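You operate a simulated robot arm through the tools that you are given. There is no shell and no other tool. Be economical: measure what you need, move in short steps, check, and stop when the job is done.

You run a simulated two-armed robot. Do the job below in one go: nothing can be reset, and whatever is moved stays where it is left.

## Task
Wind in the reel's lead and park it on the black mat.
Fine: free the brake first and put it back on after; the reel spins round with the crank, so hold it with the other hand.

The check looks at the end state, three seconds after you hand in, the way a careful person would. Anything else that was tipped, shoved, dropped, spilled or broken makes it a failure.

## Robot
Two 7-joint arms with two-finger parallel grippers on one trunk, on a base that drives. Base frame: it is fixed to the floor where the robot stands at the start and does not move with it; the origin is under the middle of the robot, x ahead of it, y to its left, z up. Readings come in mm, degrees, newtons and seconds.
The left shoulder is at the start at [60, 143, 926], the right one opposite. With the tool pointing down near the work surface each hand reaches from about 320 to 740 mm from the robot's upright axis, wherever it stands, measured 20 degrees to its own side. Places, roughly: black bench mat [600, 800, 800]; brake lever [500, 200, 800]; reel crank [600, 100, 800]. Payload 1.57 kg a hand.
The tool frame of a hand sits at the grasp point between the pads (the TCP): z along the fingers, y along the line on which they close. The tips reach 30 mm beyond it. The gripper opens to 110 mm. The fingers are 24 mm wide and 12 mm thick; the gripper's body (48 by 112 mm) begins 78 mm behind the TCP.
Orientation is that of the tool frame in the base frame, as [roll, pitch, yaw] about the fixed x, y, z axes, in that order (R = Rz(yaw) Ry(pitch) Rx(roll)). With the fingers straight down and closing along the base's y, the tool's x points along the base's -x, its y along +y and its z along -z.

## Interface
- The arms move only by the tool nudge_tool. It takes "left_increments", "right_increments" or both (then of equal length, played together; a hand with none holds still); each is a list of rows, each a list of 7 numbers: the opening, from 0 (shut) to 1 (fully open), then the shift along the tool's x, y, z in cm, then the turn, a rotation vector about the tool's x, y, z in degrees. In form: [[claw, x, y, z, wx, wy, wz], ...]. A call has 1 to 8 rows; each row is the pose to reach, as a shift and turn from the pose commanded when the call began, along the tool's axes at that moment. A row lasts 0.2 s, in which the tool goes at most 50 mm and 8.6 degrees; a call with a longer step from one row to the next is refused whole, and so is a gripper value outside its range. Where a pose cannot be reached the arm comes as near as it can. A force on the tool above 50 N (or 10 N above the force at the start of the call, whichever is more), or a blocked arm, ends the call early, and 0.2 s more pass. The fingers move at their own pace (about 45 mm/s each) and stop on an object; they squeeze with about 27 N. The grip force told is the motor's: it shows also when the fingers shut on nothing. Time passes only in rows, and 0.2 s behind the last, so rows that repeat a pose let the fingers close. It gives the time, the measured TCP pose, the force on the tool (base axes), the opening and the grip force at its end, in the units of the frame above (readings bear some noise), with the torque about the TCP (base axes, N m) and any sound that the robot's microphone picked up.
- Cameras (640 x 400 px; columns grow to the right, rows downward): "scene" is now at [33.4, 42.5, 1534.7]; the picture's right is [0.55, -0.83, 0.00], its down [-0.64, -0.42, -0.64] and it looks along [0.54, 0.36, -0.76] (base axes); focal length 251 px, centre (320, 200). "left" rides on the left gripper at [70, -16, -141] in its tool frame; the picture's right is [0.23, 0.97, 0.00], its down [-0.85, 0.20, -0.48] and it looks along [-0.47, 0.11, 0.88] (tool axes); focal length 222 px, centre (320, 200). "right" rides on the right gripper at [70, 16, -141] in its tool frame; the picture's right is [-0.23, 0.97, 0.00], its down [-0.85, -0.20, -0.48] and it looks along [-0.47, -0.11, 0.88] (tool axes); focal length 222 px, centre (320, 200).
- grab_frame(camera): a new picture of that camera. No time passes.
- slide_trunk(by): slides the trunk up (or, below 0, down) by that many mm; the arms and the scene camera ride with it, the base frame stays. It gives what a move gives, with no picture.
- drive_base(legs): drives the robot by 1 to 6 legs, each [ahead, left, turn to the left] in mm, mm and degrees, along the robot's own axes; the way and the turn of a leg run together, so that a leg with both is an arc; at most 1500 mm and 180 degrees a leg. The arms and the cameras ride along, it lands a little off, and it stops where it bumps. It gives what a move gives.
- pan_tilt(pan, tilt): turns the head with the scene camera to pan (to the left, within 86 degrees either way) and tilt (down, from -29 to 69), counted from straight ahead of the robot. It gives what a move gives.
- probe_pixels(camera, pixels): for up to 12 pixels [column, row] of the newest picture of that camera ("zoom" is the newest enlarged one), the place [x, y, z] in the base frame of the surface seen there, good to about 2 mm. No time passes.
- close_up(camera, box): a new picture of the part [left, top, right, bottom] of that camera's present view, enlarged. No time passes.
- sign_off(): hands the job in; it is judged then, once.

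Work in short steps. Measure before you move; look again where a grasp or a placing could have gone wrong, and mend it. You have 80 turns and 70 pictures in all, those below and enlarged ones among them. Open the grippers and draw the arms clear of the work before you hand the job in, unless the task says otherwise; then end with one line.

The tools are called as name(argument=value, ...) on one line, values as JSON. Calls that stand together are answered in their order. nudge_tool: Moves the arms, as the interface text tells. Its arguments: {"type":"object","properties":{"left_increments":{"type":"array","items":{"type":"array","items":{"type":"number"}}},"right_increments":{"type":"array","items":{"type":"array","items":{"type":"number"}}}},"required":[]} The other tools are called the same way: slide_trunk (by) slides the trunk up or down; drive_base (legs) drives the base; pan_tilt (pan, tilt) turns the head that bears the scene camera; grab_frame (camera) takes a picture; probe_pixels (camera, pixels) gives the place of the surface under pixels of a picture; close_up (camera, box) takes an enlarged picture of a part of a camera's view; sign_off () hands the job in.

At the start:

```text
time: 0.0
left_tool_pos: [311.7, 340.1, 1102.6]
left_tool_rot: [179.9, 0.0, 180.0]
left_ft_force: [-0.9, 0.4, 0.2]
left_ft_torque: [0.01, 0.01, 0.0]
left_gripper_width: 109.9
left_gripper_force: 0.0
right_tool_pos: [390.1, 17.6, 1060.3]
right_tool_rot: [179.9, 0.0, -180.0]
right_ft_force: [0.1, 0.4, 0.5]
right_ft_torque: [0.01, -0.01, 0.0]
right_gripper_width: 110.1
right_gripper_force: 0.1
trunk travel left (down, up): [-525.0, 65.0]
robot x, y, heading: [-0.6, 1.6, 0.3]
head pan, tilt: [33.7, 49.8]
```

scene: 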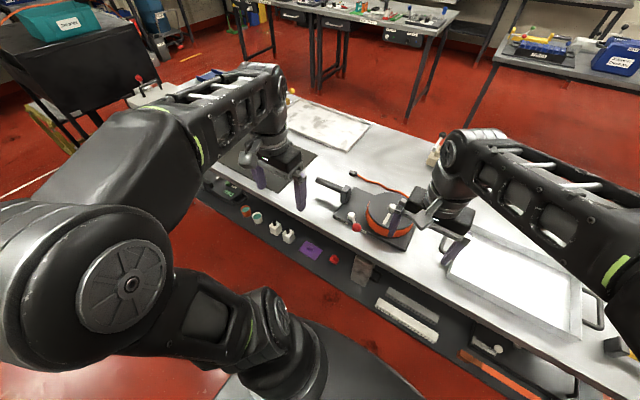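
right: 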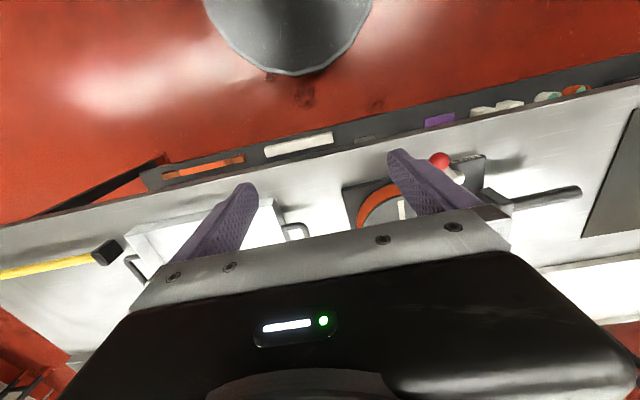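
left: 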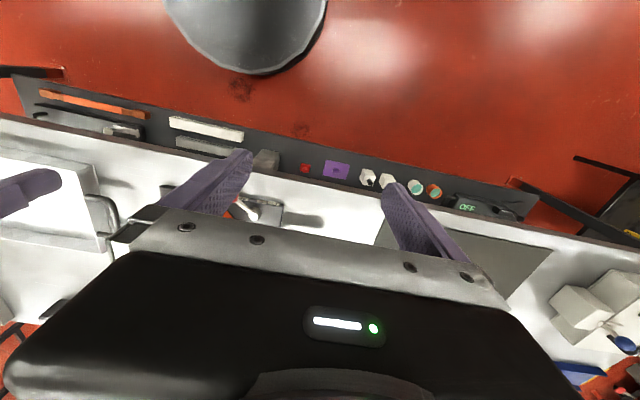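

The scene picture shows the reel near (385,213) with the brake's red ball near (357,226), and the mat near (280,165). I take an enlarged look at the reel and mat.

close_up(camera="scene", box=[300, 150, 460, 250])

close_up(camera="right", box=[320, 120, 640, 320])

```text
4.00 times, centred on (380, 200) of scene
```

zoom: 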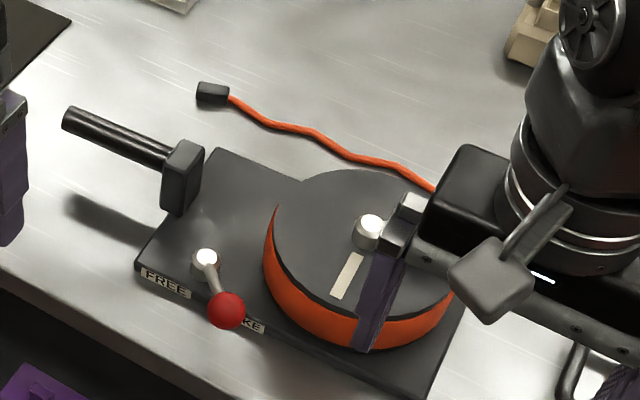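

```text
2.00 times, centred on (480, 220) of right
```

zoom: 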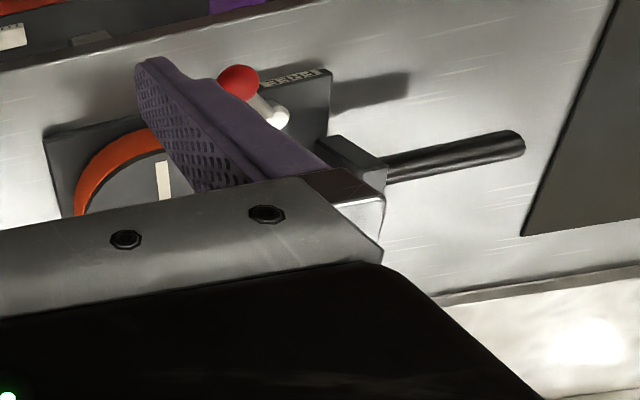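

The right gripper hides the reel's top. I swing the right hand aside (towards -y, a little up), and then look again.

nudge_tool(right_increments=[[1, 0, -4.5, 0, 0, 0, 0], [1, 0, -9, 0, 0, 0, 0], [1, 0, -13.5, -1, 0, 0, 0], [1, 0, -18, -2, 0, 0, 0], [1, 0, -22, -2, 0, 0, 0], [1, 0, -25, -2, 0, 0, 0]])

close_up(camera="scene", box=[300, 150, 460, 250])

close_up(camera="scene", box=[180, 60, 500, 260])

```text
time: 1.4
left_tool_pos: [311.3, 339.7, 1102.4]
left_tool_rot: [179.9, 0.1, -180.0]
left_ft_force: [0.2, 0.7, -0.2]
left_ft_torque: [0.03, 0.01, 0.01]
left_gripper_width: 110.3
left_gripper_force: 0.1
right_tool_pos: [393.1, -231.5, 1083.3]
right_tool_rot: [179.9, 0.1, -180.0]
right_ft_force: [0.6, 1.0, 0.1]
right_ft_torque: [0.01, 0.02, -0.02]
right_gripper_width: 110.1
right_gripper_force: 0.1
trunk travel left (down, up): [-525.0, 65.0]
robot x, y, heading: [-1.9, 1.3, 0.1]
head pan, tilt: [33.7, 49.8]
```

```text
4.00 times, centred on (380, 200) of scene
```

zoom: 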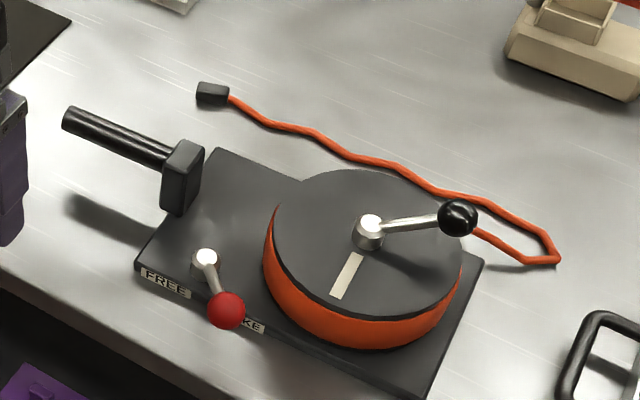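

```text
2.00 times, centred on (340, 160) of scene
```

zoom: 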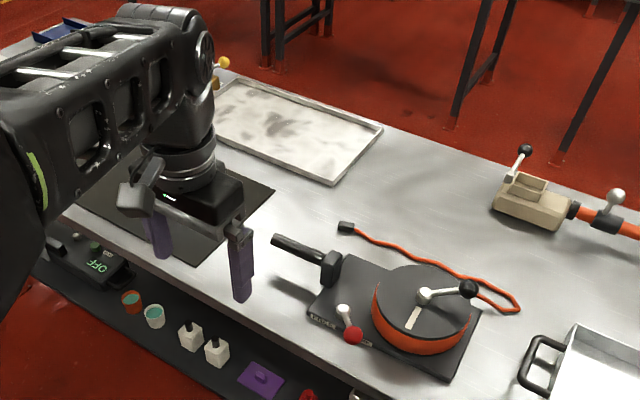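

The view is now clear: crank knob at zoom (467,289), hub (424,295), brake pivot (343,311), ball (352,335), carrying handle (300,252). I measure those.

probe_pixels(camera="zoom", pixels=[[467, 288], [424, 293], [343, 309], [352, 335], [278, 239], [300, 250], [330, 258], [355, 260], [314, 312], [444, 374], [345, 226], [517, 306]])

close_up(camera="scene", box=[330, 180, 426, 240])

```text
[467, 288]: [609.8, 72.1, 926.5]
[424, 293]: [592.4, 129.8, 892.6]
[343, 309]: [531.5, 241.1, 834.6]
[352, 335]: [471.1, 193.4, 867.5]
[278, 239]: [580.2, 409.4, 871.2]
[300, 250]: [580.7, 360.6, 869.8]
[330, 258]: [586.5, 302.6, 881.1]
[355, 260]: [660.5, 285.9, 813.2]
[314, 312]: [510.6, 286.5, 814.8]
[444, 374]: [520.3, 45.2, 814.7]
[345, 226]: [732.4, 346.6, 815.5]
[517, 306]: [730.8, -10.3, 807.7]
```

```text
6.67 times, centred on (378, 210) of scene
```

zoom: 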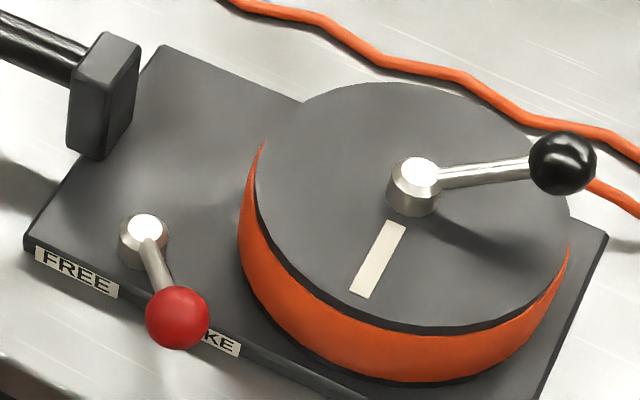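

Layout: hub at (592,130), knob at (610,72,926), brake pivot (531,241), ball (471,193), handle along y at (580, 300–410, 870). I drive left 250 mm so that both hands reach comfortably, and aim the head at the reel.

drive_base(legs=[[0, 250, 0]])

pan_tilt(pan=0, tilt=50)

grab_frame(camera="scene")

```text
time: 3.2
left_tool_pos: [314.8, 591.7, 1101.7]
left_tool_rot: [-179.7, 0.0, 179.7]
left_ft_force: [0.1, -0.1, -1.2]
left_ft_torque: [-0.03, 0.0, -0.01]
left_gripper_width: 110.3
left_gripper_force: 0.1
right_tool_pos: [392.1, 19.3, 1081.6]
right_tool_rot: [180.0, 0.0, 179.7]
right_ft_force: [1.0, 0.1, -0.4]
right_ft_torque: [-0.05, 0.0, 0.0]
right_gripper_width: 109.9
right_gripper_force: 0.2
trunk travel left (down, up): [-525.0, 65.0]
robot x, y, heading: [0.4, 253.4, -0.3]
head pan, tilt: [33.7, 49.8]
```

```text
time: 4.2
left_tool_pos: [314.5, 590.9, 1101.7]
left_tool_rot: [180.0, 0.0, 179.6]
left_ft_force: [0.4, 0.8, -1.0]
left_ft_torque: [-0.03, 0.0, -0.02]
left_gripper_width: 110.0
left_gripper_force: 0.1
right_tool_pos: [391.6, 19.3, 1082.3]
right_tool_rot: [179.9, 0.0, 179.7]
right_ft_force: [0.3, 0.3, -0.2]
right_ft_torque: [-0.02, 0.02, 0.0]
right_gripper_width: 110.2
right_gripper_force: 0.1
trunk travel left (down, up): [-525.0, 65.0]
robot x, y, heading: [-1.5, 255.8, -0.5]
head pan, tilt: [0.0, 50.0]
```

```text
61 pictures are left
```

scene: 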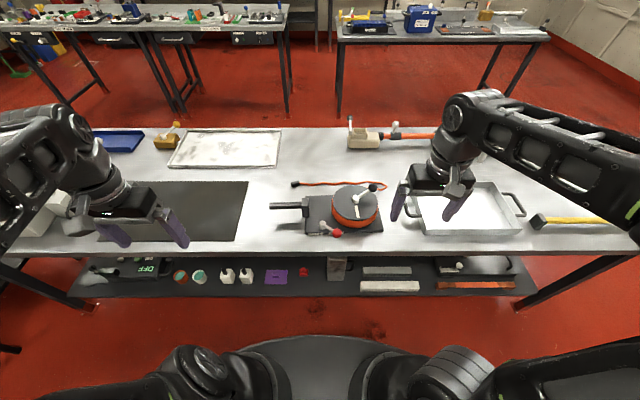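

A good overview: reel around (340,210), mat left around (190,210). I zoom on the reel for winding direction and brake labels, and on the mat.

close_up(camera="scene", box=[260, 165, 420, 265])

probe_pixels(camera="zoom", pixels=[[180, 240], [190, 285], [290, 285], [240, 262], [308, 263], [247, 255], [452, 84], [390, 110], [484, 265], [100, 155], [60, 155], [520, 90]])

probe_pixels(camera="scene", pixels=[[246, 184], [238, 238], [170, 186], [205, 238], [130, 183], [115, 236], [260, 210], [170, 165], [280, 160], [60, 205], [200, 210], [270, 165]])

```text
4.00 times, centred on (340, 215) of scene
```

zoom: 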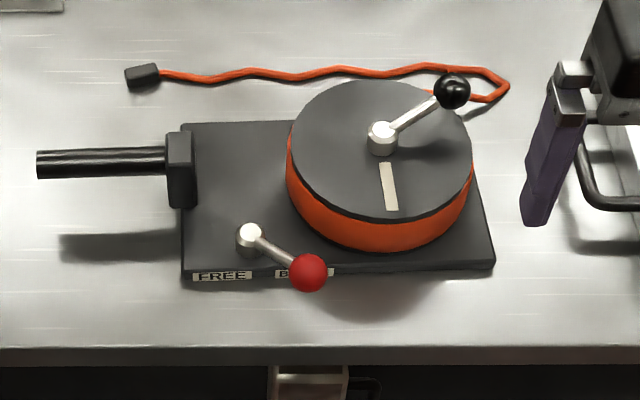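

```text
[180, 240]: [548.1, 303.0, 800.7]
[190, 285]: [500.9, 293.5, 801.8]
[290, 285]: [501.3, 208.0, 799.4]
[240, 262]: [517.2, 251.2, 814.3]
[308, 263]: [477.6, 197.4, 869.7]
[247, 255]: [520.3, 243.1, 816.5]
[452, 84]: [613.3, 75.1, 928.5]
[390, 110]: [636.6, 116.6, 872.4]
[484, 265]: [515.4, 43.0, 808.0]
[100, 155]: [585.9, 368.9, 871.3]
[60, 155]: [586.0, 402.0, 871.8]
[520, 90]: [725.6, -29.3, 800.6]
```

```text
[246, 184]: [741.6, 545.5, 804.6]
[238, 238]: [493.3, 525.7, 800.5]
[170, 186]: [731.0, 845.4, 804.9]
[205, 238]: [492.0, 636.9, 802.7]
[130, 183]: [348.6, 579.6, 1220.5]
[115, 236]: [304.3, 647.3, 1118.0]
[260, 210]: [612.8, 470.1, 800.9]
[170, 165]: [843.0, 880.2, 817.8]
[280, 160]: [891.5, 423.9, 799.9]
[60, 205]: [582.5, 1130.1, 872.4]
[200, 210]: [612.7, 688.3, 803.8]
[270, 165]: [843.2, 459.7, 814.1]
```

The lead seems to double back and meet the drum's back side. I zoom tightly there to fix the winding sense.

close_up(camera="scene", box=[348, 170, 396, 200])

grab_frame(camera="right")

```text
13.33 times, centred on (372, 185) of scene
```

zoom: 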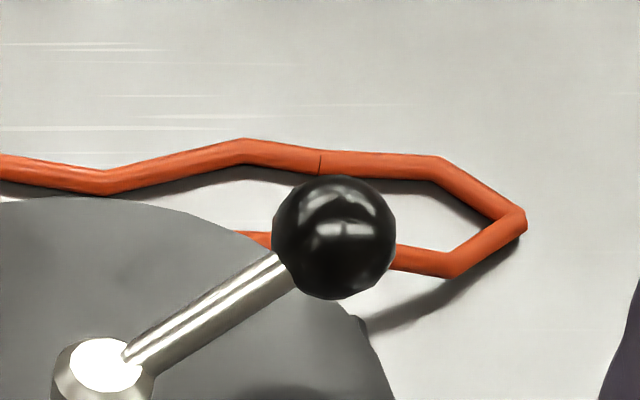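

```text
58 pictures are left
```

right: 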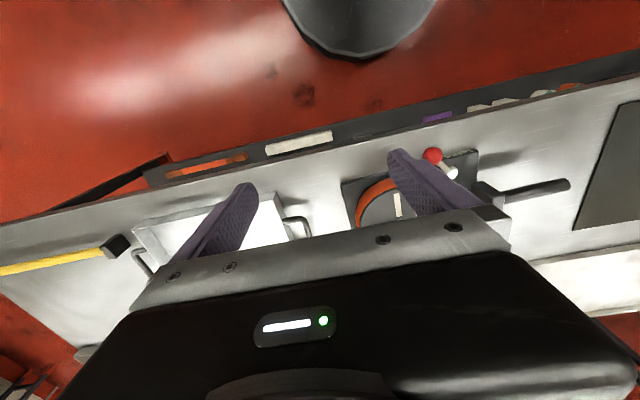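

The lead leaves the drum at the back (+x) heading to -y, so winding in means turning counter-clockwise seen from above. Now I bring the left hand over the handle, turning it so the fingers close along x.

nudge_tool(left_increments=[[1, -3, -2, 1, 0, 0, 8.5], [1, -6, -4.5, 2, 0, 0, 17], [1, -9, -7, 3, 0, 0, 25.5], [1, -12, -10, 4, 0, 0, 34], [1, -15, -13, 5, 0, 0, 42.5], [1, -19, -16, 6, 0, 0, 51], [1, -23, -19, 7, 0, 0, 59.5], [1, -26.5, -21.6, 8, 0, 0, 68]])

```text
refused: row 6 steps farther than a row can; nothing moved
```

One row stepped slightly too far (>50 mm); I even the steps out.

nudge_tool(left_increments=[[1, -3.3, -2.6, 1, 0, 0, 8.5], [1, -6.6, -5.2, 2, 0, 0, 17], [1, -9.9, -7.8, 3, 0, 0, 25.5], [1, -13.2, -10.4, 4, 0, 0, 34], [1, -16.5, -13, 5, 0, 0, 42.5], [1, -19.8, -15.6, 6, 0, 0, 51], [1, -23.1, -18.2, 7, 0, 0, 59.5], [1, -26.4, -20.8, 8, 0, 0, 68]])

```text
time: 6.0
left_tool_pos: [579.2, 382.1, 1020.3]
left_tool_rot: [180.0, -0.1, 111.7]
left_ft_force: [0.8, 0.1, 0.2]
left_ft_torque: [-0.01, -0.01, 0.01]
left_gripper_width: 110.0
left_gripper_force: 0.0
right_tool_pos: [393.0, 19.5, 1082.2]
right_tool_rot: [179.9, 0.0, 179.8]
right_ft_force: [1.0, 0.1, -0.1]
right_ft_torque: [0.0, 0.02, 0.01]
right_gripper_width: 110.2
right_gripper_force: 0.0
trunk travel left (down, up): [-525.0, 65.0]
robot x, y, heading: [2.0, 254.9, -0.2]
head pan, tilt: [0.0, 50.0]
```

The turn works (yaw 112). I finish to yaw 90 and lower to z≈940 (tips 910, above the handle), then look.

nudge_tool(left_increments=[[1, 0, 0, 2.5, 0, 0, 7.5], [1, 0, 0, 5, 0, 0, 15], [1, 0, 0, 8, 0, 0, 21.7]])

grab_frame(camera="left")

close_up(camera="scene", box=[260, 165, 420, 265])

```text
time: 6.8
left_tool_pos: [577.9, 382.4, 941.6]
left_tool_rot: [-180.0, 0.1, 89.9]
left_ft_force: [-0.1, 0.2, -0.1]
left_ft_torque: [0.0, 0.02, 0.0]
left_gripper_width: 110.3
left_gripper_force: 0.0
right_tool_pos: [392.5, 19.8, 1082.8]
right_tool_rot: [179.9, 0.0, 179.6]
right_ft_force: [-0.2, 0.3, -0.1]
right_ft_torque: [-0.01, -0.02, 0.03]
right_gripper_width: 110.1
right_gripper_force: 0.0
trunk travel left (down, up): [-525.0, 65.0]
robot x, y, heading: [-0.4, 249.6, -0.3]
head pan, tilt: [0.0, 50.0]
```

```text
57 pictures are left
```

left: 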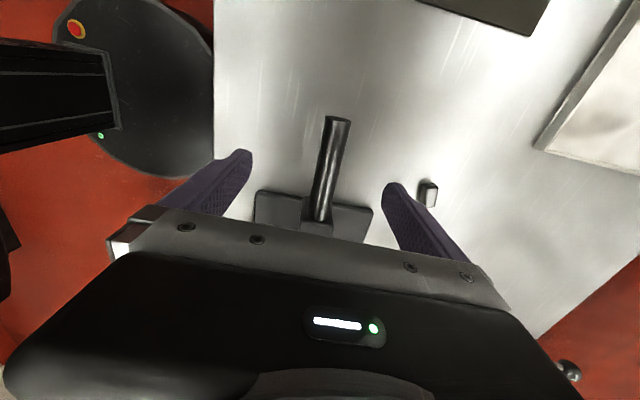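

```text
4.00 times, centred on (340, 215) of scene
```

zoom: 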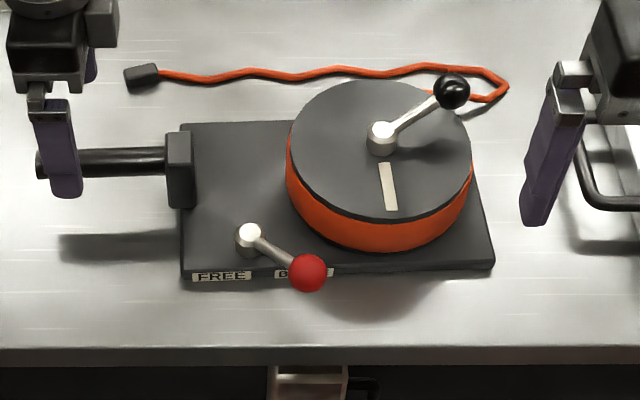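

The handle lies between the fingers in the left view, shaft from (338,120) to (318,215). I measure its centre line.

probe_pixels(camera="left", pixels=[[337, 125], [333, 150], [326, 180], [322, 200], [322, 152], [344, 152], [346, 130]])

```text
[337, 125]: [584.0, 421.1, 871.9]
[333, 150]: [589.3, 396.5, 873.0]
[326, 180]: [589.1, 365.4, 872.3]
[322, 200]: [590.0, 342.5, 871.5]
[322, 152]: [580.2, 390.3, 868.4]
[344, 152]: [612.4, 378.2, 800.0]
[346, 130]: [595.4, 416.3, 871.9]
```

Shaft centre is at x≈586, z≈860. I lower onto it at y≈375 and close.

nudge_tool(left_increments=[[1, -0.3, 0.8, 3, 0, 0, 0], [1, -0.7, 0.8, 6, 0, 0, 0], [1, -0.7, 0.8, 8, 0, 0, 0], [1, -0.7, 0.8, 8, 0, 0, 0]])

nudge_tool(left_increments=[[0, 0, 0, 0, 0, 0, 0], [0, 0, 0, 0, 0, 0, 0], [0, 0, 0, 0, 0, 0, 0], [0, 0, 0, 0, 0, 0, 0], [0, 0, 0, 0, 0, 0, 0], [0, 0, 0, 0, 0, 0, 0], [0, 0, 0, 0, 0, 0, 0]])

```text
time: 7.8
left_tool_pos: [585.3, 375.5, 863.7]
left_tool_rot: [180.0, -0.1, 89.9]
left_ft_force: [-0.2, 0.0, -0.2]
left_ft_torque: [0.0, -0.01, 0.01]
left_gripper_width: 109.9
left_gripper_force: 0.0
right_tool_pos: [391.6, 18.4, 1082.3]
right_tool_rot: [179.9, 0.0, 179.7]
right_ft_force: [-0.5, 0.7, -0.3]
right_ft_torque: [0.02, 0.01, -0.01]
right_gripper_width: 109.9
right_gripper_force: 0.0
trunk travel left (down, up): [-525.0, 65.0]
robot x, y, heading: [2.0, 253.7, -0.5]
head pan, tilt: [0.0, 50.0]
```

```text
time: 9.4
left_tool_pos: [585.5, 376.1, 863.2]
left_tool_rot: [179.9, 0.0, 90.1]
left_ft_force: [2.8, -0.2, 1.4]
left_ft_torque: [0.05, -0.01, 0.63]
left_gripper_width: 26.6
left_gripper_force: 27.2
right_tool_pos: [392.6, 19.5, 1082.2]
right_tool_rot: [180.0, 0.0, 179.7]
right_ft_force: [0.0, -0.2, 0.0]
right_ft_torque: [-0.01, 0.04, 0.0]
right_gripper_width: 110.0
right_gripper_force: 0.1
trunk travel left (down, up): [-525.0, 65.0]
robot x, y, heading: [-1.9, 253.4, -0.3]
head pan, tilt: [0.0, 50.0]
```

The handle is gripped (26.6 mm). Now I bring the right hand above the brake ball (≈(479,193,855)), with fingers turned to close across the lever.

nudge_tool(right_increments=[[1, -1.8, 3.5, 1, 0, 0, -7], [1, -3.5, 7, 3, 0, 0, -14.5], [1, -5.3, 10.5, 5, 0, 0, -22], [1, -7, 14, 7.5, 0, 0, -29.5], [0.8, -8.7, 17.4, 10, 0, 0, -37], [0.6, -8.7, 17.4, 12, 0, 0, -43]])

grab_frame(camera="right")

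close_up(camera="scene", box=[260, 165, 420, 265])

```text
time: 10.8
left_tool_pos: [584.8, 376.4, 864.1]
left_tool_rot: [179.9, 0.1, 90.2]
left_ft_force: [2.3, 1.0, 3.0]
left_ft_torque: [0.09, 0.02, 0.69]
left_gripper_width: 26.5
left_gripper_force: 27.2
right_tool_pos: [482.3, 196.0, 965.1]
right_tool_rot: [180.0, 0.1, -137.0]
right_ft_force: [-0.6, 0.2, -0.8]
right_ft_torque: [0.0, -0.03, 0.02]
right_gripper_width: 65.8
right_gripper_force: 0.1
trunk travel left (down, up): [-525.0, 65.0]
robot x, y, heading: [-2.2, 253.1, -0.3]
head pan, tilt: [0.0, 50.0]
```

```text
55 pictures are left
```

right: 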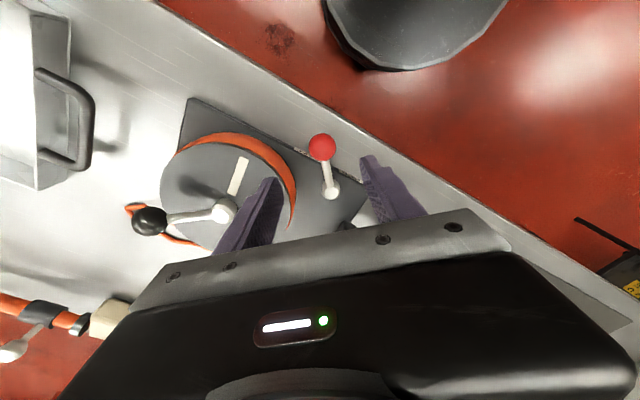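

```text
4.00 times, centred on (340, 215) of scene
```

zoom: 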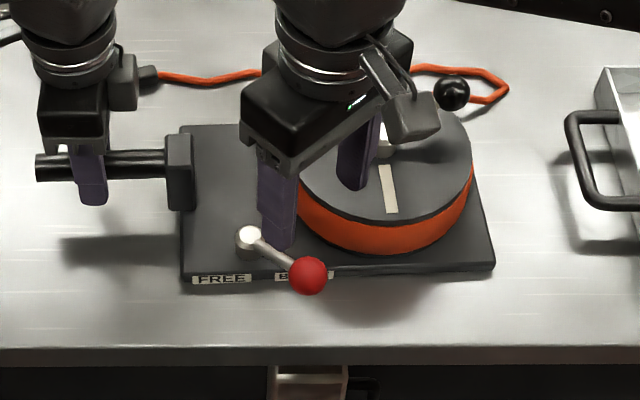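

The ball is at (322,147) in the right view, lever between the fingers. I measure ball and lever precisely.

probe_pixels(camera="right", pixels=[[322, 147], [322, 138], [313, 147], [331, 147], [327, 170], [331, 190], [223, 210], [150, 220]])

```text
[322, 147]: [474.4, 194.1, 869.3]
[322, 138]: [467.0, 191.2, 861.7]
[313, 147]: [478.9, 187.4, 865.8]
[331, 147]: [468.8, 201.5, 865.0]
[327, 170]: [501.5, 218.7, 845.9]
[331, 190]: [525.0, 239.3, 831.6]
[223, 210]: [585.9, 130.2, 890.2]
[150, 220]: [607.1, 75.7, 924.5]
```

Ball centre ≈ (476,196,856). I lower to it with fingers straddling.

nudge_tool(right_increments=[[0.6, 0.44, 0.41, 3.5, 0, 0, 0], [0.6, 0.44, 0.41, 7, 0, 0, 0], [0.6, 0.44, 0.41, 10.2, 0, 0, 0]])

nudge_tool(right_increments=[[0, 0, 0, 0, 0, 0, 0], [0, 0, 0, 0, 0, 0, 0], [0, 0, 0, 0, 0, 0, 0], [0, 0, 0, 0, 0, 0, 0]])

close_up(camera="scene", box=[260, 165, 420, 265])

```text
time: 11.6
left_tool_pos: [585.3, 375.3, 864.2]
left_tool_rot: [-180.0, 0.0, 90.0]
left_ft_force: [4.4, 1.5, 3.3]
left_ft_torque: [-0.1, 0.16, 0.68]
left_gripper_width: 26.5
left_gripper_force: 27.5
right_tool_pos: [474.1, 195.2, 860.4]
right_tool_rot: [-180.0, -0.1, -137.3]
right_ft_force: [0.3, 0.5, -0.3]
right_ft_torque: [0.0, 0.02, -0.01]
right_gripper_width: 65.8
right_gripper_force: 0.2
trunk travel left (down, up): [-525.0, 65.0]
robot x, y, heading: [1.1, 252.6, -0.1]
head pan, tilt: [0.0, 50.0]
```

```text
time: 12.6
left_tool_pos: [585.7, 376.2, 863.6]
left_tool_rot: [-180.0, 0.0, 90.0]
left_ft_force: [3.8, 2.8, 5.1]
left_ft_torque: [-0.05, -0.03, 0.65]
left_gripper_width: 26.5
left_gripper_force: 27.1
right_tool_pos: [472.9, 195.4, 859.7]
right_tool_rot: [180.0, 0.1, -137.3]
right_ft_force: [-0.3, -0.8, -0.3]
right_ft_torque: [0.0, -0.03, -0.13]
right_gripper_width: 30.7
right_gripper_force: 27.2
trunk travel left (down, up): [-525.0, 65.0]
robot x, y, heading: [-0.4, 251.2, -0.3]
head pan, tilt: [0.0, 50.0]
```

```text
4.00 times, centred on (340, 215) of scene
```

zoom: 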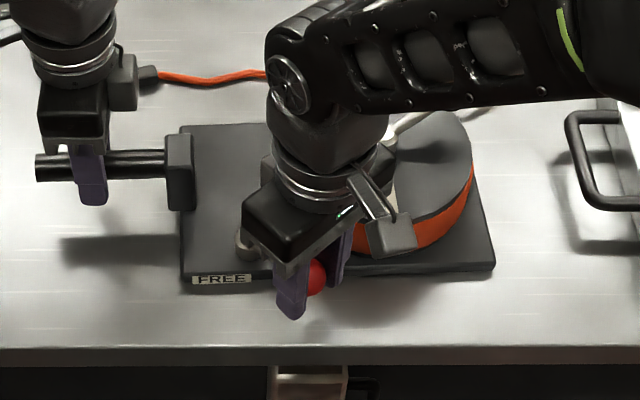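

The ball is gripped (30.7 mm), left hand holding steady. I swing the lever clockwise about its pivot by 40° towards FREE along the arc.

nudge_tool(right_increments=[[0, -0.12, 1.02, 0, 0, 0, 8], [0, -0.38, 2.01, 0, 0, 0, 16], [0, -0.77, 2.95, 0, 0, 0, 24], [0, -1.29, 3.83, 0, 0, 0, 32], [0, -1.93, 4.63, 0, 0, 0, 40]])

close_up(camera="scene", box=[260, 165, 420, 265])

```text
time: 13.8
left_tool_pos: [585.9, 375.9, 864.6]
left_tool_rot: [179.9, 0.0, 90.1]
left_ft_force: [3.9, 2.3, 8.7]
left_ft_torque: [-0.04, -0.03, 0.61]
left_gripper_width: 26.3
left_gripper_force: 27.0
right_tool_pos: [455.7, 241.6, 861.1]
right_tool_rot: [-180.0, -0.1, -177.4]
right_ft_force: [-2.3, 1.4, 0.4]
right_ft_torque: [-0.13, 0.34, 0.14]
right_gripper_width: 31.3
right_gripper_force: 27.2
trunk travel left (down, up): [-525.0, 65.0]
robot x, y, heading: [0.2, 253.7, -0.5]
head pan, tilt: [0.0, 50.0]
```

```text
4.00 times, centred on (340, 215) of scene
```

zoom: 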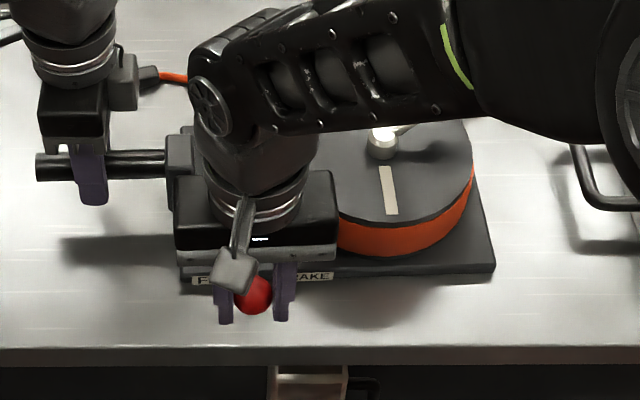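

It turns freely and the reel stayed put. I swing the same arc on, to find the FREE stop.

nudge_tool(right_increments=[[0, -0.12, 1.02, 0, 0, 0, 8], [0, -0.38, 2.01, 0, 0, 0, 16], [0, -0.77, 2.95, 0, 0, 0, 24], [0, -1.29, 3.83, 0, 0, 0, 32], [0, -1.93, 4.63, 0, 0, 0, 40]])

close_up(camera="scene", box=[260, 165, 420, 265])

```text
time: 15.1
left_tool_pos: [590.2, 379.9, 866.0]
left_tool_rot: [179.2, -0.3, 90.5]
left_ft_force: [4.6, 0.8, 0.1]
left_ft_torque: [0.24, 0.14, 0.61]
left_gripper_width: 25.7
left_gripper_force: 26.6
right_tool_pos: [467.5, 280.3, 859.9]
right_tool_rot: [-178.7, -0.4, 143.5]
right_ft_force: [-4.6, -1.2, 8.6]
right_ft_torque: [-0.07, 0.3, 0.02]
right_gripper_width: 30.8
right_gripper_force: 26.9
trunk travel left (down, up): [-525.0, 65.0]
robot x, y, heading: [-1.4, 250.1, -0.5]
head pan, tilt: [0.0, 50.0]
stopped in row 5 (right hand): the force on the tool passed its limit at 51 N (the readings are from after the stop); the commanded pose is now the measured one
```

```text
4.00 times, centred on (340, 215) of scene
```

zoom: 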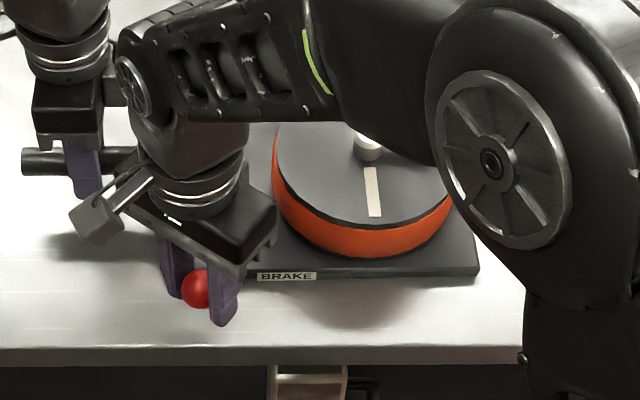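

The lever met its FREE stop (51 N) and the reel shifted about 10 mm. I open the right hand and lift straight up to check.

nudge_tool(right_increments=[[0.5, 0, 0, 0, 0, 0, 0], [0.5, 0, 0, 0, 0, 0, 0], [0.5, 0, 0, -4, 0, 0, 0], [0.5, 0, 0, -8, 0, 0, 0], [0.5, 0, 0, -12, 0, 0, 0], [0.5, 1, -4, -14, 0, 0, -8], [0.5, 2, -8.5, -14, 0, 0, -16], [0.5, 2.5, -13, -14, 0, 0, -24]])

close_up(camera="scene", box=[260, 165, 420, 265])

grab_frame(camera="right")

```text
time: 16.9
left_tool_pos: [588.8, 380.1, 865.4]
left_tool_rot: [179.2, -0.4, 90.2]
left_ft_force: [-0.3, -0.9, 0.0]
left_ft_torque: [0.09, -0.1, 0.39]
left_gripper_width: 25.4
left_gripper_force: 26.8
right_tool_pos: [372.8, 191.5, 1000.3]
right_tool_rot: [-179.1, -0.8, 167.7]
right_ft_force: [-0.7, 0.1, -0.2]
right_ft_torque: [0.03, -0.02, 0.02]
right_gripper_width: 54.9
right_gripper_force: 0.0
trunk travel left (down, up): [-525.0, 65.0]
robot x, y, heading: [0.9, 255.0, -0.2]
head pan, tilt: [0.0, 50.0]
```

```text
4.00 times, centred on (340, 215) of scene
```

zoom: 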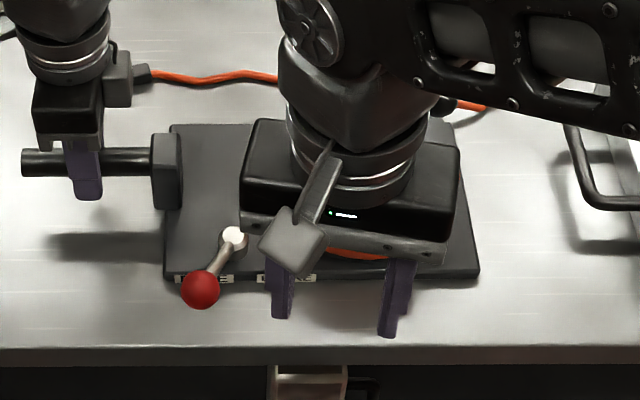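

```text
49 pictures are left
```

right: 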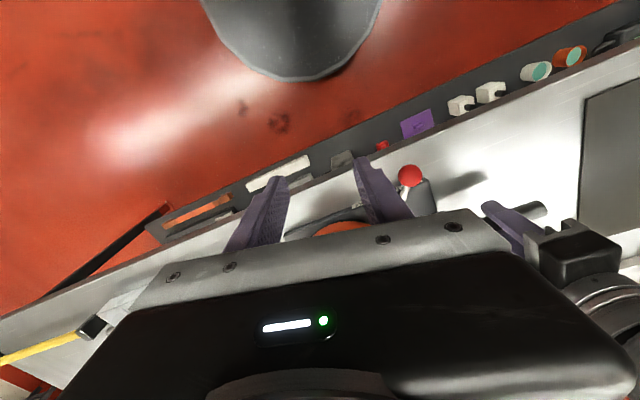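

Brake is at FREE (ball over the FREE label). I swing the right hand away to see and measure the crank knob.

nudge_tool(right_increments=[[0.6, -1, -3, -3, 0, 0, -3], [0.6, -2, -6.5, -5, 0, 0, -6], [0.6, -4, -10, -7, 0, 0, -9], [0.6, -6.5, -13.5, -8, 0, 0, -12.3], [0.6, -9, -17, -8, 0, 0, -12.3], [0.6, -11, -19.5, -8, 0, 0, -12.3]])

close_up(camera="scene", box=[260, 165, 420, 265])

probe_pixels(camera="zoom", pixels=[[366, 133], [436, 90], [436, 84], [428, 90], [444, 90], [235, 237], [200, 280], [376, 165], [380, 205], [172, 262], [473, 262], [402, 112]])

```text
time: 18.3
left_tool_pos: [588.6, 380.3, 865.3]
left_tool_rot: [179.3, -0.4, 90.3]
left_ft_force: [-1.2, -1.0, 0.0]
left_ft_torque: [0.14, -0.1, -0.53]
left_gripper_width: 25.5
left_gripper_force: 26.4
right_tool_pos: [443.8, -22.3, 1082.9]
right_tool_rot: [-179.3, -0.9, -180.0]
right_ft_force: [-0.2, -0.3, 0.3]
right_ft_torque: [0.01, -0.02, -0.02]
right_gripper_width: 66.0
right_gripper_force: 0.0
trunk travel left (down, up): [-525.0, 65.0]
robot x, y, heading: [3.0, 251.9, -0.2]
head pan, tilt: [0.0, 50.0]
```

```text
4.00 times, centred on (340, 215) of scene
```

zoom: 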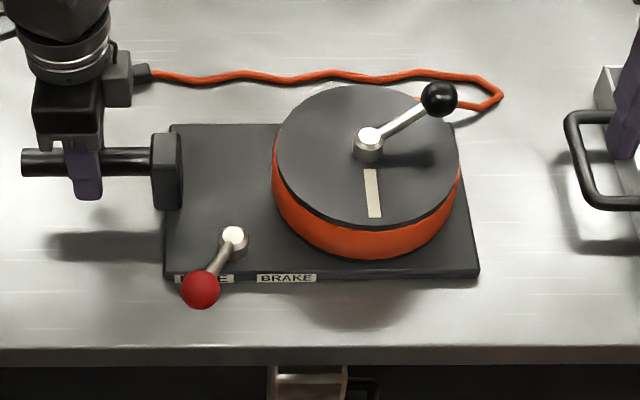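

```text
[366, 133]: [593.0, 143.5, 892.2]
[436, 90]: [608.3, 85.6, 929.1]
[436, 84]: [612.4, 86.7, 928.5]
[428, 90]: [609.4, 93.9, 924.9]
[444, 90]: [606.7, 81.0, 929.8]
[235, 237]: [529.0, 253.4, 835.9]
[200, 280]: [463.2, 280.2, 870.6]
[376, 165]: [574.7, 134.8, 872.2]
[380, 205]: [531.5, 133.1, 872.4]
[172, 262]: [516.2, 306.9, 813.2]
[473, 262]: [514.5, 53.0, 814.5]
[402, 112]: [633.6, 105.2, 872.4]
```

The free brake is confirmed. Hub ≈ (594,142), knob centre ≈ (613,81,917), crank radius ≈ 64. I bring the right hand above the knob with yaw 150.

nudge_tool(right_increments=[[0.5, -3.4, 2.1, 0, 0, 0, 6], [0.5, -6.8, 4.2, 1.5, 0, 0, 12], [0.5, -10.2, 6.3, 3.5, 0, 0, 18], [0.5, -13.6, 8.4, 5.5, 0, 0, 24], [0.5, -16.9, 10.3, 7.5, 0, 0, 30]])

grab_frame(camera="right")

```text
time: 19.5
left_tool_pos: [589.6, 380.5, 866.0]
left_tool_rot: [179.3, -0.3, 90.3]
left_ft_force: [0.2, 2.1, -0.7]
left_ft_torque: [-0.5, 0.16, -0.45]
left_gripper_width: 25.6
left_gripper_force: 27.7
right_tool_pos: [610.6, 82.3, 1003.6]
right_tool_rot: [-178.8, -0.4, 149.8]
right_ft_force: [0.1, 0.5, 0.2]
right_ft_torque: [-0.02, 0.0, 0.0]
right_gripper_width: 54.8
right_gripper_force: 0.0
trunk travel left (down, up): [-525.0, 65.0]
robot x, y, heading: [2.6, 253.5, -0.2]
head pan, tilt: [0.0, 50.0]
```

```text
47 pictures are left
```

right: 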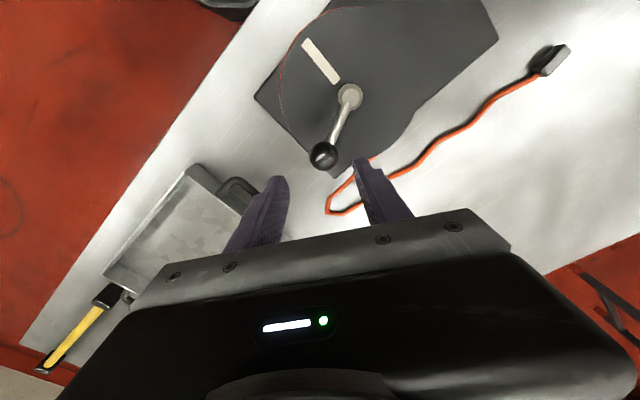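

The knob is at (323,156) between the fingertips' line; I measure it and the hub from here.

probe_pixels(camera="right", pixels=[[323, 156], [316, 150], [330, 162], [348, 96], [340, 125], [372, 160], [352, 178], [328, 209]])

```text
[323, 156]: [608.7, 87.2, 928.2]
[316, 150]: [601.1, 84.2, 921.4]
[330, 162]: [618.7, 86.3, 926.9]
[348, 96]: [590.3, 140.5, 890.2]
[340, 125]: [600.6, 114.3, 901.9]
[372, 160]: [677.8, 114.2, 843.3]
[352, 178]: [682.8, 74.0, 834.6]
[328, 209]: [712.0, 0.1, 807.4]
```

Knob centre ≈ (612,85,916), hub ≈ (592,141). I lower so that the tips pass just below the ball's middle and close.

nudge_tool(right_increments=[[0.5, 0, 0.3, 3.5, 0, 0, 0], [0.5, 0, 0.3, 6.5, 0, 0, 0], [0, 0, 0.3, 6.5, 0, 0, 0], [0, 0, 0.3, 6.5, 0, 0, 0], [0, 0, 0.3, 6.5, 0, 0, 0], [0, 0, 0.3, 6.5, 0, 0, 0]])

close_up(camera="scene", box=[300, 150, 460, 250])

```text
time: 20.9
left_tool_pos: [590.2, 380.2, 864.6]
left_tool_rot: [179.3, -0.4, 90.1]
left_ft_force: [-2.1, -4.1, -0.4]
left_ft_torque: [0.19, -0.02, -0.6]
left_gripper_width: 25.4
left_gripper_force: 27.1
right_tool_pos: [609.3, 85.7, 940.1]
right_tool_rot: [-178.9, -0.5, 149.9]
right_ft_force: [3.6, 7.0, -0.4]
right_ft_torque: [0.34, -0.32, -0.23]
right_gripper_width: 31.3
right_gripper_force: 27.5
trunk travel left (down, up): [-525.0, 65.0]
robot x, y, heading: [2.0, 254.8, -0.2]
head pan, tilt: [0.0, 50.0]
```

```text
4.00 times, centred on (380, 200) of scene
```

zoom: 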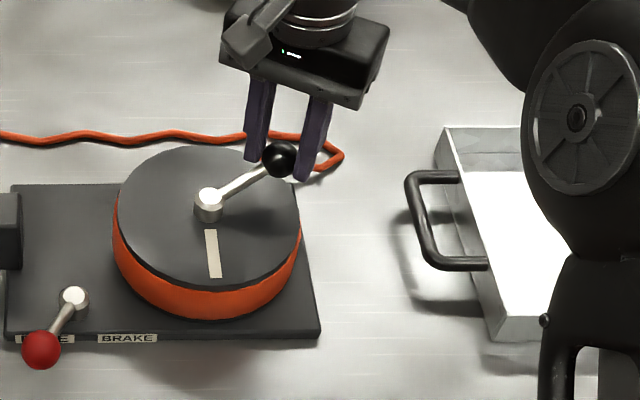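

The knob is held (31 mm). I turn the crank counter-clockwise 60° along its circle, with the wrist turning half as much.

nudge_tool(right_increments=[[0, -0.89, 1.23, 0, 0, 0, -8.4], [0, -1.43, 2.66, 0, 0, 0, -16.8], [0, -1.58, 4.17, 0, 0, 0, -25.2], [0, -1.33, 5.67, 0, 0, 0, -33.6]])

close_up(camera="scene", box=[260, 150, 420, 250])

```text
time: 21.9
left_tool_pos: [590.5, 382.1, 865.3]
left_tool_rot: [179.3, -0.5, 90.4]
left_ft_force: [-1.3, 15.9, 3.0]
left_ft_torque: [0.46, -0.04, -0.51]
left_gripper_width: 25.2
left_gripper_force: 26.9
right_tool_pos: [649.6, 128.9, 938.1]
right_tool_rot: [-179.4, -1.0, -176.3]
right_ft_force: [4.3, -12.9, 3.4]
right_ft_torque: [-0.2, -0.4, 0.27]
right_gripper_width: 31.9
right_gripper_force: 27.2
trunk travel left (down, up): [-525.0, 65.0]
robot x, y, heading: [1.9, 251.6, -0.4]
head pan, tilt: [0.0, 50.0]
```

```text
4.00 times, centred on (340, 200) of scene
```

zoom: 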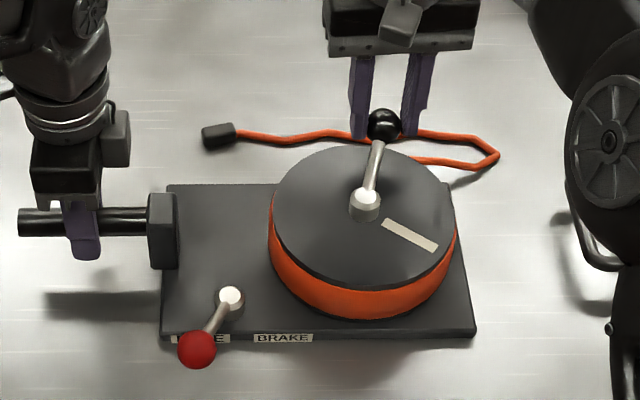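

The drum turns with the crank and the connector is moving in (now at (218,135)); winding sense is right. I carry on 120° more.

nudge_tool(right_increments=[[0, -0.25, 1.5, 0, 0, 0, -8.4], [0, -0.1, 3.02, 0, 0, 0, -16.8], [0, 0.44, 4.45, 0, 0, 0, -25.2], [0, 1.33, 5.68, 0, 0, 0, -33.6], [0, 2.51, 6.64, 0, 0, 0, -42], [0, 3.9, 7.27, 0, 0, 0, -50.4], [0, 5.4, 7.52, 0, 0, 0, -58.8], [0, 6.91, 7.37, 0, 0, 0, -67.2]])

close_up(camera="scene", box=[260, 150, 420, 250])

```text
time: 23.7
left_tool_pos: [587.7, 376.2, 865.2]
left_tool_rot: [179.3, 0.1, 90.1]
left_ft_force: [-8.7, -17.4, 3.2]
left_ft_torque: [-0.11, 0.17, -0.77]
left_gripper_width: 29.4
left_gripper_force: 26.8
right_tool_pos: [575.6, 198.7, 937.2]
right_tool_rot: [179.2, -0.8, -109.0]
right_ft_force: [9.7, 14.7, -3.3]
right_ft_torque: [0.35, -0.03, -0.02]
right_gripper_width: 31.5
right_gripper_force: 26.8
trunk travel left (down, up): [-525.0, 65.0]
robot x, y, heading: [1.8, 253.1, -0.3]
head pan, tilt: [0.0, 50.0]
```

```text
4.00 times, centred on (340, 200) of scene
```

zoom: 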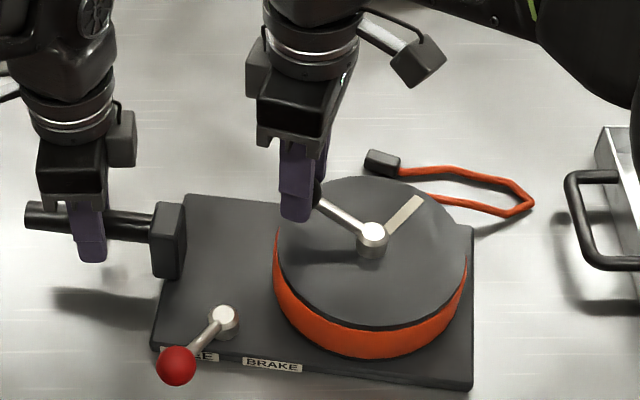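

Half a turn is in; the reel yawed a few degrees under load but is held. I release the knob, lift, and turn the wrist back for a new grip.

nudge_tool(right_increments=[[0.5, 0, 0, 0, 0, 0, 0], [0.5, 0, 0, 0, 0, 0, 0], [0.5, 0, 0, -4, 0, 0, 0], [0.5, 0, 0, -7, 0, 0, 8.5], [0.5, 0, 0, -7, 0, 0, 17], [0.5, 0, 0, -7, 0, 0, 25.5], [0.5, 0, 0, -7, 0, 0, 34], [0.5, 0, 0, -7, 0, 0, 42.5]])

nudge_tool(right_increments=[[0.5, 0, 0, 0, 0, 0, 8.5], [0.5, 0, 0, 0, 0, 0, 17], [0.5, 0, 0, 0, 0, 0, 25.5], [0.5, 0, 0, 0, 0, 0, 34], [0.5, 0, 0, 0, 0, 0, 42.5], [0.5, 0, 0, 0, 0, 0, 51], [0.5, 0, 0, 0, 0, 0, 56]])

grab_frame(camera="right")

close_up(camera="scene", box=[260, 150, 420, 250])

```text
time: 25.5
left_tool_pos: [589.4, 379.8, 865.5]
left_tool_rot: [179.2, -0.4, 90.3]
left_ft_force: [-1.5, 1.8, -0.1]
left_ft_torque: [-0.09, -0.02, -0.73]
left_gripper_width: 28.5
left_gripper_force: 26.7
right_tool_pos: [576.3, 195.2, 1008.6]
right_tool_rot: [-179.8, -1.2, -151.9]
right_ft_force: [-0.4, -0.2, 0.0]
right_ft_torque: [0.03, -0.02, -0.03]
right_gripper_width: 54.8
right_gripper_force: 0.0
trunk travel left (down, up): [-525.0, 65.0]
robot x, y, heading: [0.7, 250.6, -0.2]
head pan, tilt: [0.0, 50.0]
```

```text
time: 27.1
left_tool_pos: [589.9, 379.7, 865.0]
left_tool_rot: [179.3, -0.3, 90.3]
left_ft_force: [-2.5, 0.6, 0.7]
left_ft_torque: [-0.02, 0.01, -0.74]
left_gripper_width: 28.5
left_gripper_force: 26.8
right_tool_pos: [575.7, 196.7, 1008.3]
right_tool_rot: [-178.9, -0.5, 152.1]
right_ft_force: [-0.6, -0.3, -0.4]
right_ft_torque: [0.01, -0.01, 0.0]
right_gripper_width: 55.0
right_gripper_force: 0.1
trunk travel left (down, up): [-525.0, 65.0]
robot x, y, heading: [2.1, 251.3, -0.3]
head pan, tilt: [0.0, 50.0]
```

```text
43 pictures are left
```

right: 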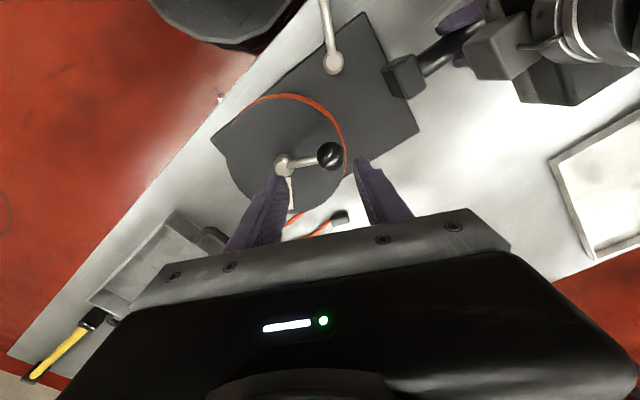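

```text
4.00 times, centred on (340, 200) of scene
```

zoom: 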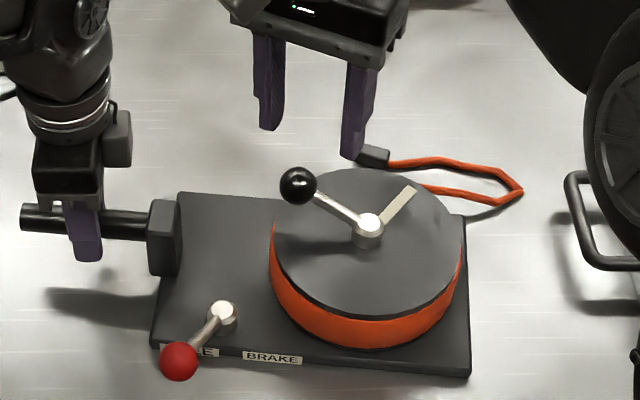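

The knob is at (330,156) and the hub at (284,163) in the right view; I measure them for the new grip.

probe_pixels(camera="right", pixels=[[330, 156], [284, 161], [305, 160], [332, 62]])

probe_pixels(camera="zoom", pixels=[[298, 184], [368, 223], [335, 205], [100, 223], [50, 212], [468, 355], [160, 332], [460, 240], [222, 310]])

```text
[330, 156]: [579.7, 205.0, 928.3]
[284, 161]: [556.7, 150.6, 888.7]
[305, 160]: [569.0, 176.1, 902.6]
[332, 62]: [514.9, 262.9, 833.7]
```

```text
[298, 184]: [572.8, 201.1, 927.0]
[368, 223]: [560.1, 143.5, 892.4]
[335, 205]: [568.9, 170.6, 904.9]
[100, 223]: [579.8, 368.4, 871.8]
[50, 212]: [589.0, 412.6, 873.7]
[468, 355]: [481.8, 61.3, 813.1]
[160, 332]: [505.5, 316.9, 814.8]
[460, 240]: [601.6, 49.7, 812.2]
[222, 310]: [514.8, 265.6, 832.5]
```

The reel slid 33 mm towards -x and yawed 8°, leaving hub (559,147), knob (582.5,201.5,916), crank angle 67°. I turn the wrist to yaw ≈110 over the knob, so the fingers will straddle across the crank arm.

nudge_tool(right_increments=[[0.5, -0.38, 0.74, 0, 0, 0, 8.4], [0.5, -0.38, 0.74, 0, 0, 0, 16.8], [0.5, -0.38, 0.74, 0, 0, 0, 25.2], [0.5, -0.38, 0.74, 0, 0, 0, 33.6], [0.5, -0.38, 0.74, 0, 0, 0, 42]])

grab_frame(camera="right")

```text
time: 28.3
left_tool_pos: [588.4, 380.0, 865.4]
left_tool_rot: [179.3, -0.3, 90.2]
left_ft_force: [-2.7, 0.5, 0.4]
left_ft_torque: [-0.12, 0.03, -0.72]
left_gripper_width: 28.6
left_gripper_force: 26.9
right_tool_pos: [583.9, 199.6, 1006.9]
right_tool_rot: [-178.8, 0.4, 110.0]
right_ft_force: [-0.1, 0.0, -0.5]
right_ft_torque: [-0.02, 0.01, 0.02]
right_gripper_width: 55.1
right_gripper_force: 0.1
trunk travel left (down, up): [-525.0, 65.0]
robot x, y, heading: [-1.9, 256.4, -0.3]
head pan, tilt: [0.0, 50.0]
```

```text
41 pictures are left
```

right: 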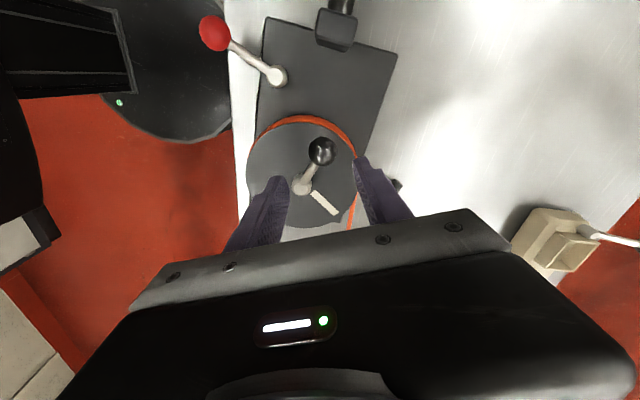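

The fingers now straddle the arm well (knob at (321,151)). I lower and close on it.

nudge_tool(right_increments=[[0.5, 0.2, 0, 3.5, 0, 0, 0], [0.5, 0.2, 0, 6.8, 0, 0, 0], [0, 0.2, 0, 6.8, 0, 0, 0], [0, 0.2, 0, 6.8, 0, 0, 0], [0, 0.2, 0, 6.8, 0, 0, 0], [0, 0.2, 0, 6.8, 0, 0, 0]])

```text
time: 29.7
left_tool_pos: [589.7, 380.0, 864.3]
left_tool_rot: [179.3, -0.4, 90.2]
left_ft_force: [-5.6, -4.7, 2.6]
left_ft_torque: [0.05, 0.03, -0.95]
left_gripper_width: 28.7
left_gripper_force: 27.1
right_tool_pos: [582.2, 201.2, 940.3]
right_tool_rot: [-178.7, 0.3, 110.1]
right_ft_force: [8.8, 5.3, 0.5]
right_ft_torque: [-0.11, -0.37, 0.26]
right_gripper_width: 31.4
right_gripper_force: 27.0
trunk travel left (down, up): [-525.0, 65.0]
robot x, y, heading: [0.3, 253.6, -0.2]
head pan, tilt: [0.0, 50.0]
```

Held again. I turn on counter-clockwise 65° about the new hub and check.

nudge_tool(right_increments=[[0, 0.79, -1.09, 0, 0, 0, -8.1], [0, 1.32, -2.32, 0, 0, 0, -16.2], [0, 1.55, -3.64, 0, 0, 0, -24.3], [0, 1.48, -4.98, 0, 0, 0, -32.4], [0, 1.11, -6.27, 0, 0, 0, -40.5]])

close_up(camera="scene", box=[260, 150, 420, 250])

```text
time: 30.9
left_tool_pos: [589.7, 379.4, 865.4]
left_tool_rot: [179.4, -0.3, 90.3]
left_ft_force: [-5.7, -14.4, -0.1]
left_ft_torque: [-0.3, -0.03, -0.67]
left_gripper_width: 29.2
left_gripper_force: 27.6
right_tool_pos: [517.6, 190.4, 940.3]
right_tool_rot: [-178.8, -0.6, 150.9]
right_ft_force: [2.2, 13.0, 0.5]
right_ft_torque: [0.13, -0.54, 0.28]
right_gripper_width: 31.5
right_gripper_force: 27.2
trunk travel left (down, up): [-525.0, 65.0]
robot x, y, heading: [0.3, 253.3, -0.4]
head pan, tilt: [0.0, 50.0]
```

```text
4.00 times, centred on (340, 200) of scene
```

zoom: 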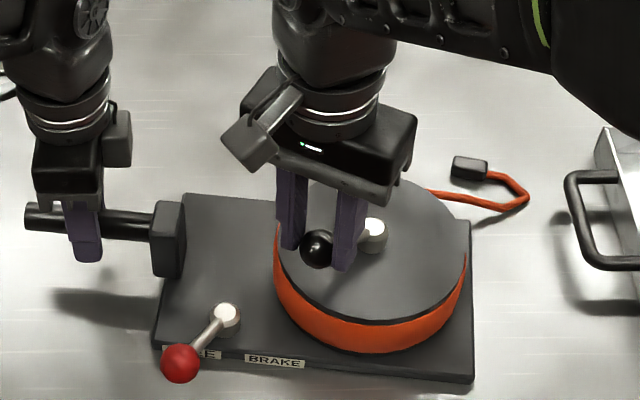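

The connector is now at (470,168), about 150 mm of lead left; hub steady. I continue 81° more.

nudge_tool(right_increments=[[0, 0.27, -1.37, 0, 0, 0, -8.3], [0, 0.22, -2.76, 0, 0, 0, -16.6], [0, -0.16, -4.1, 0, 0, 0, -24.9], [0, -0.84, -5.31, 0, 0, 0, -33.2], [0, -1.79, -6.33, 0, 0, 0, -41.5], [0, -2.94, -7.1, 0, 0, 0, -49.8]])

close_up(camera="scene", box=[280, 150, 440, 250])

```text
time: 32.3
left_tool_pos: [589.2, 378.6, 865.0]
left_tool_rot: [179.2, -0.2, 90.3]
left_ft_force: [-4.5, -12.5, 2.3]
left_ft_torque: [0.14, 0.05, -0.6]
left_gripper_width: 27.2
left_gripper_force: 27.1
right_tool_pos: [508.6, 114.4, 940.6]
right_tool_rot: [-179.6, -1.2, -159.4]
right_ft_force: [5.0, 12.3, -8.5]
right_ft_torque: [0.38, -0.35, 0.21]
right_gripper_width: 31.5
right_gripper_force: 27.3
trunk travel left (down, up): [-525.0, 65.0]
robot x, y, heading: [-1.3, 245.7, -0.2]
head pan, tilt: [0.0, 50.0]
```

```text
4.00 times, centred on (360, 200) of scene
```

zoom: 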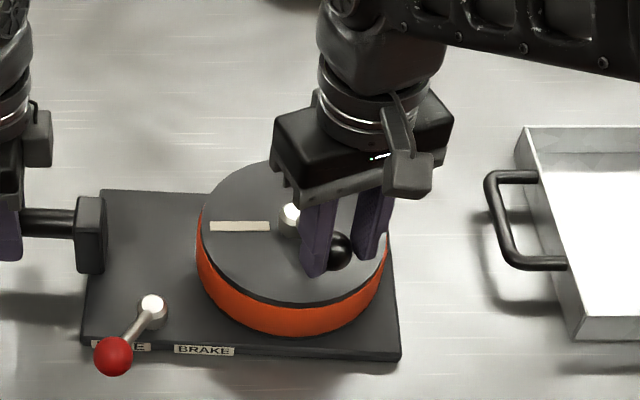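

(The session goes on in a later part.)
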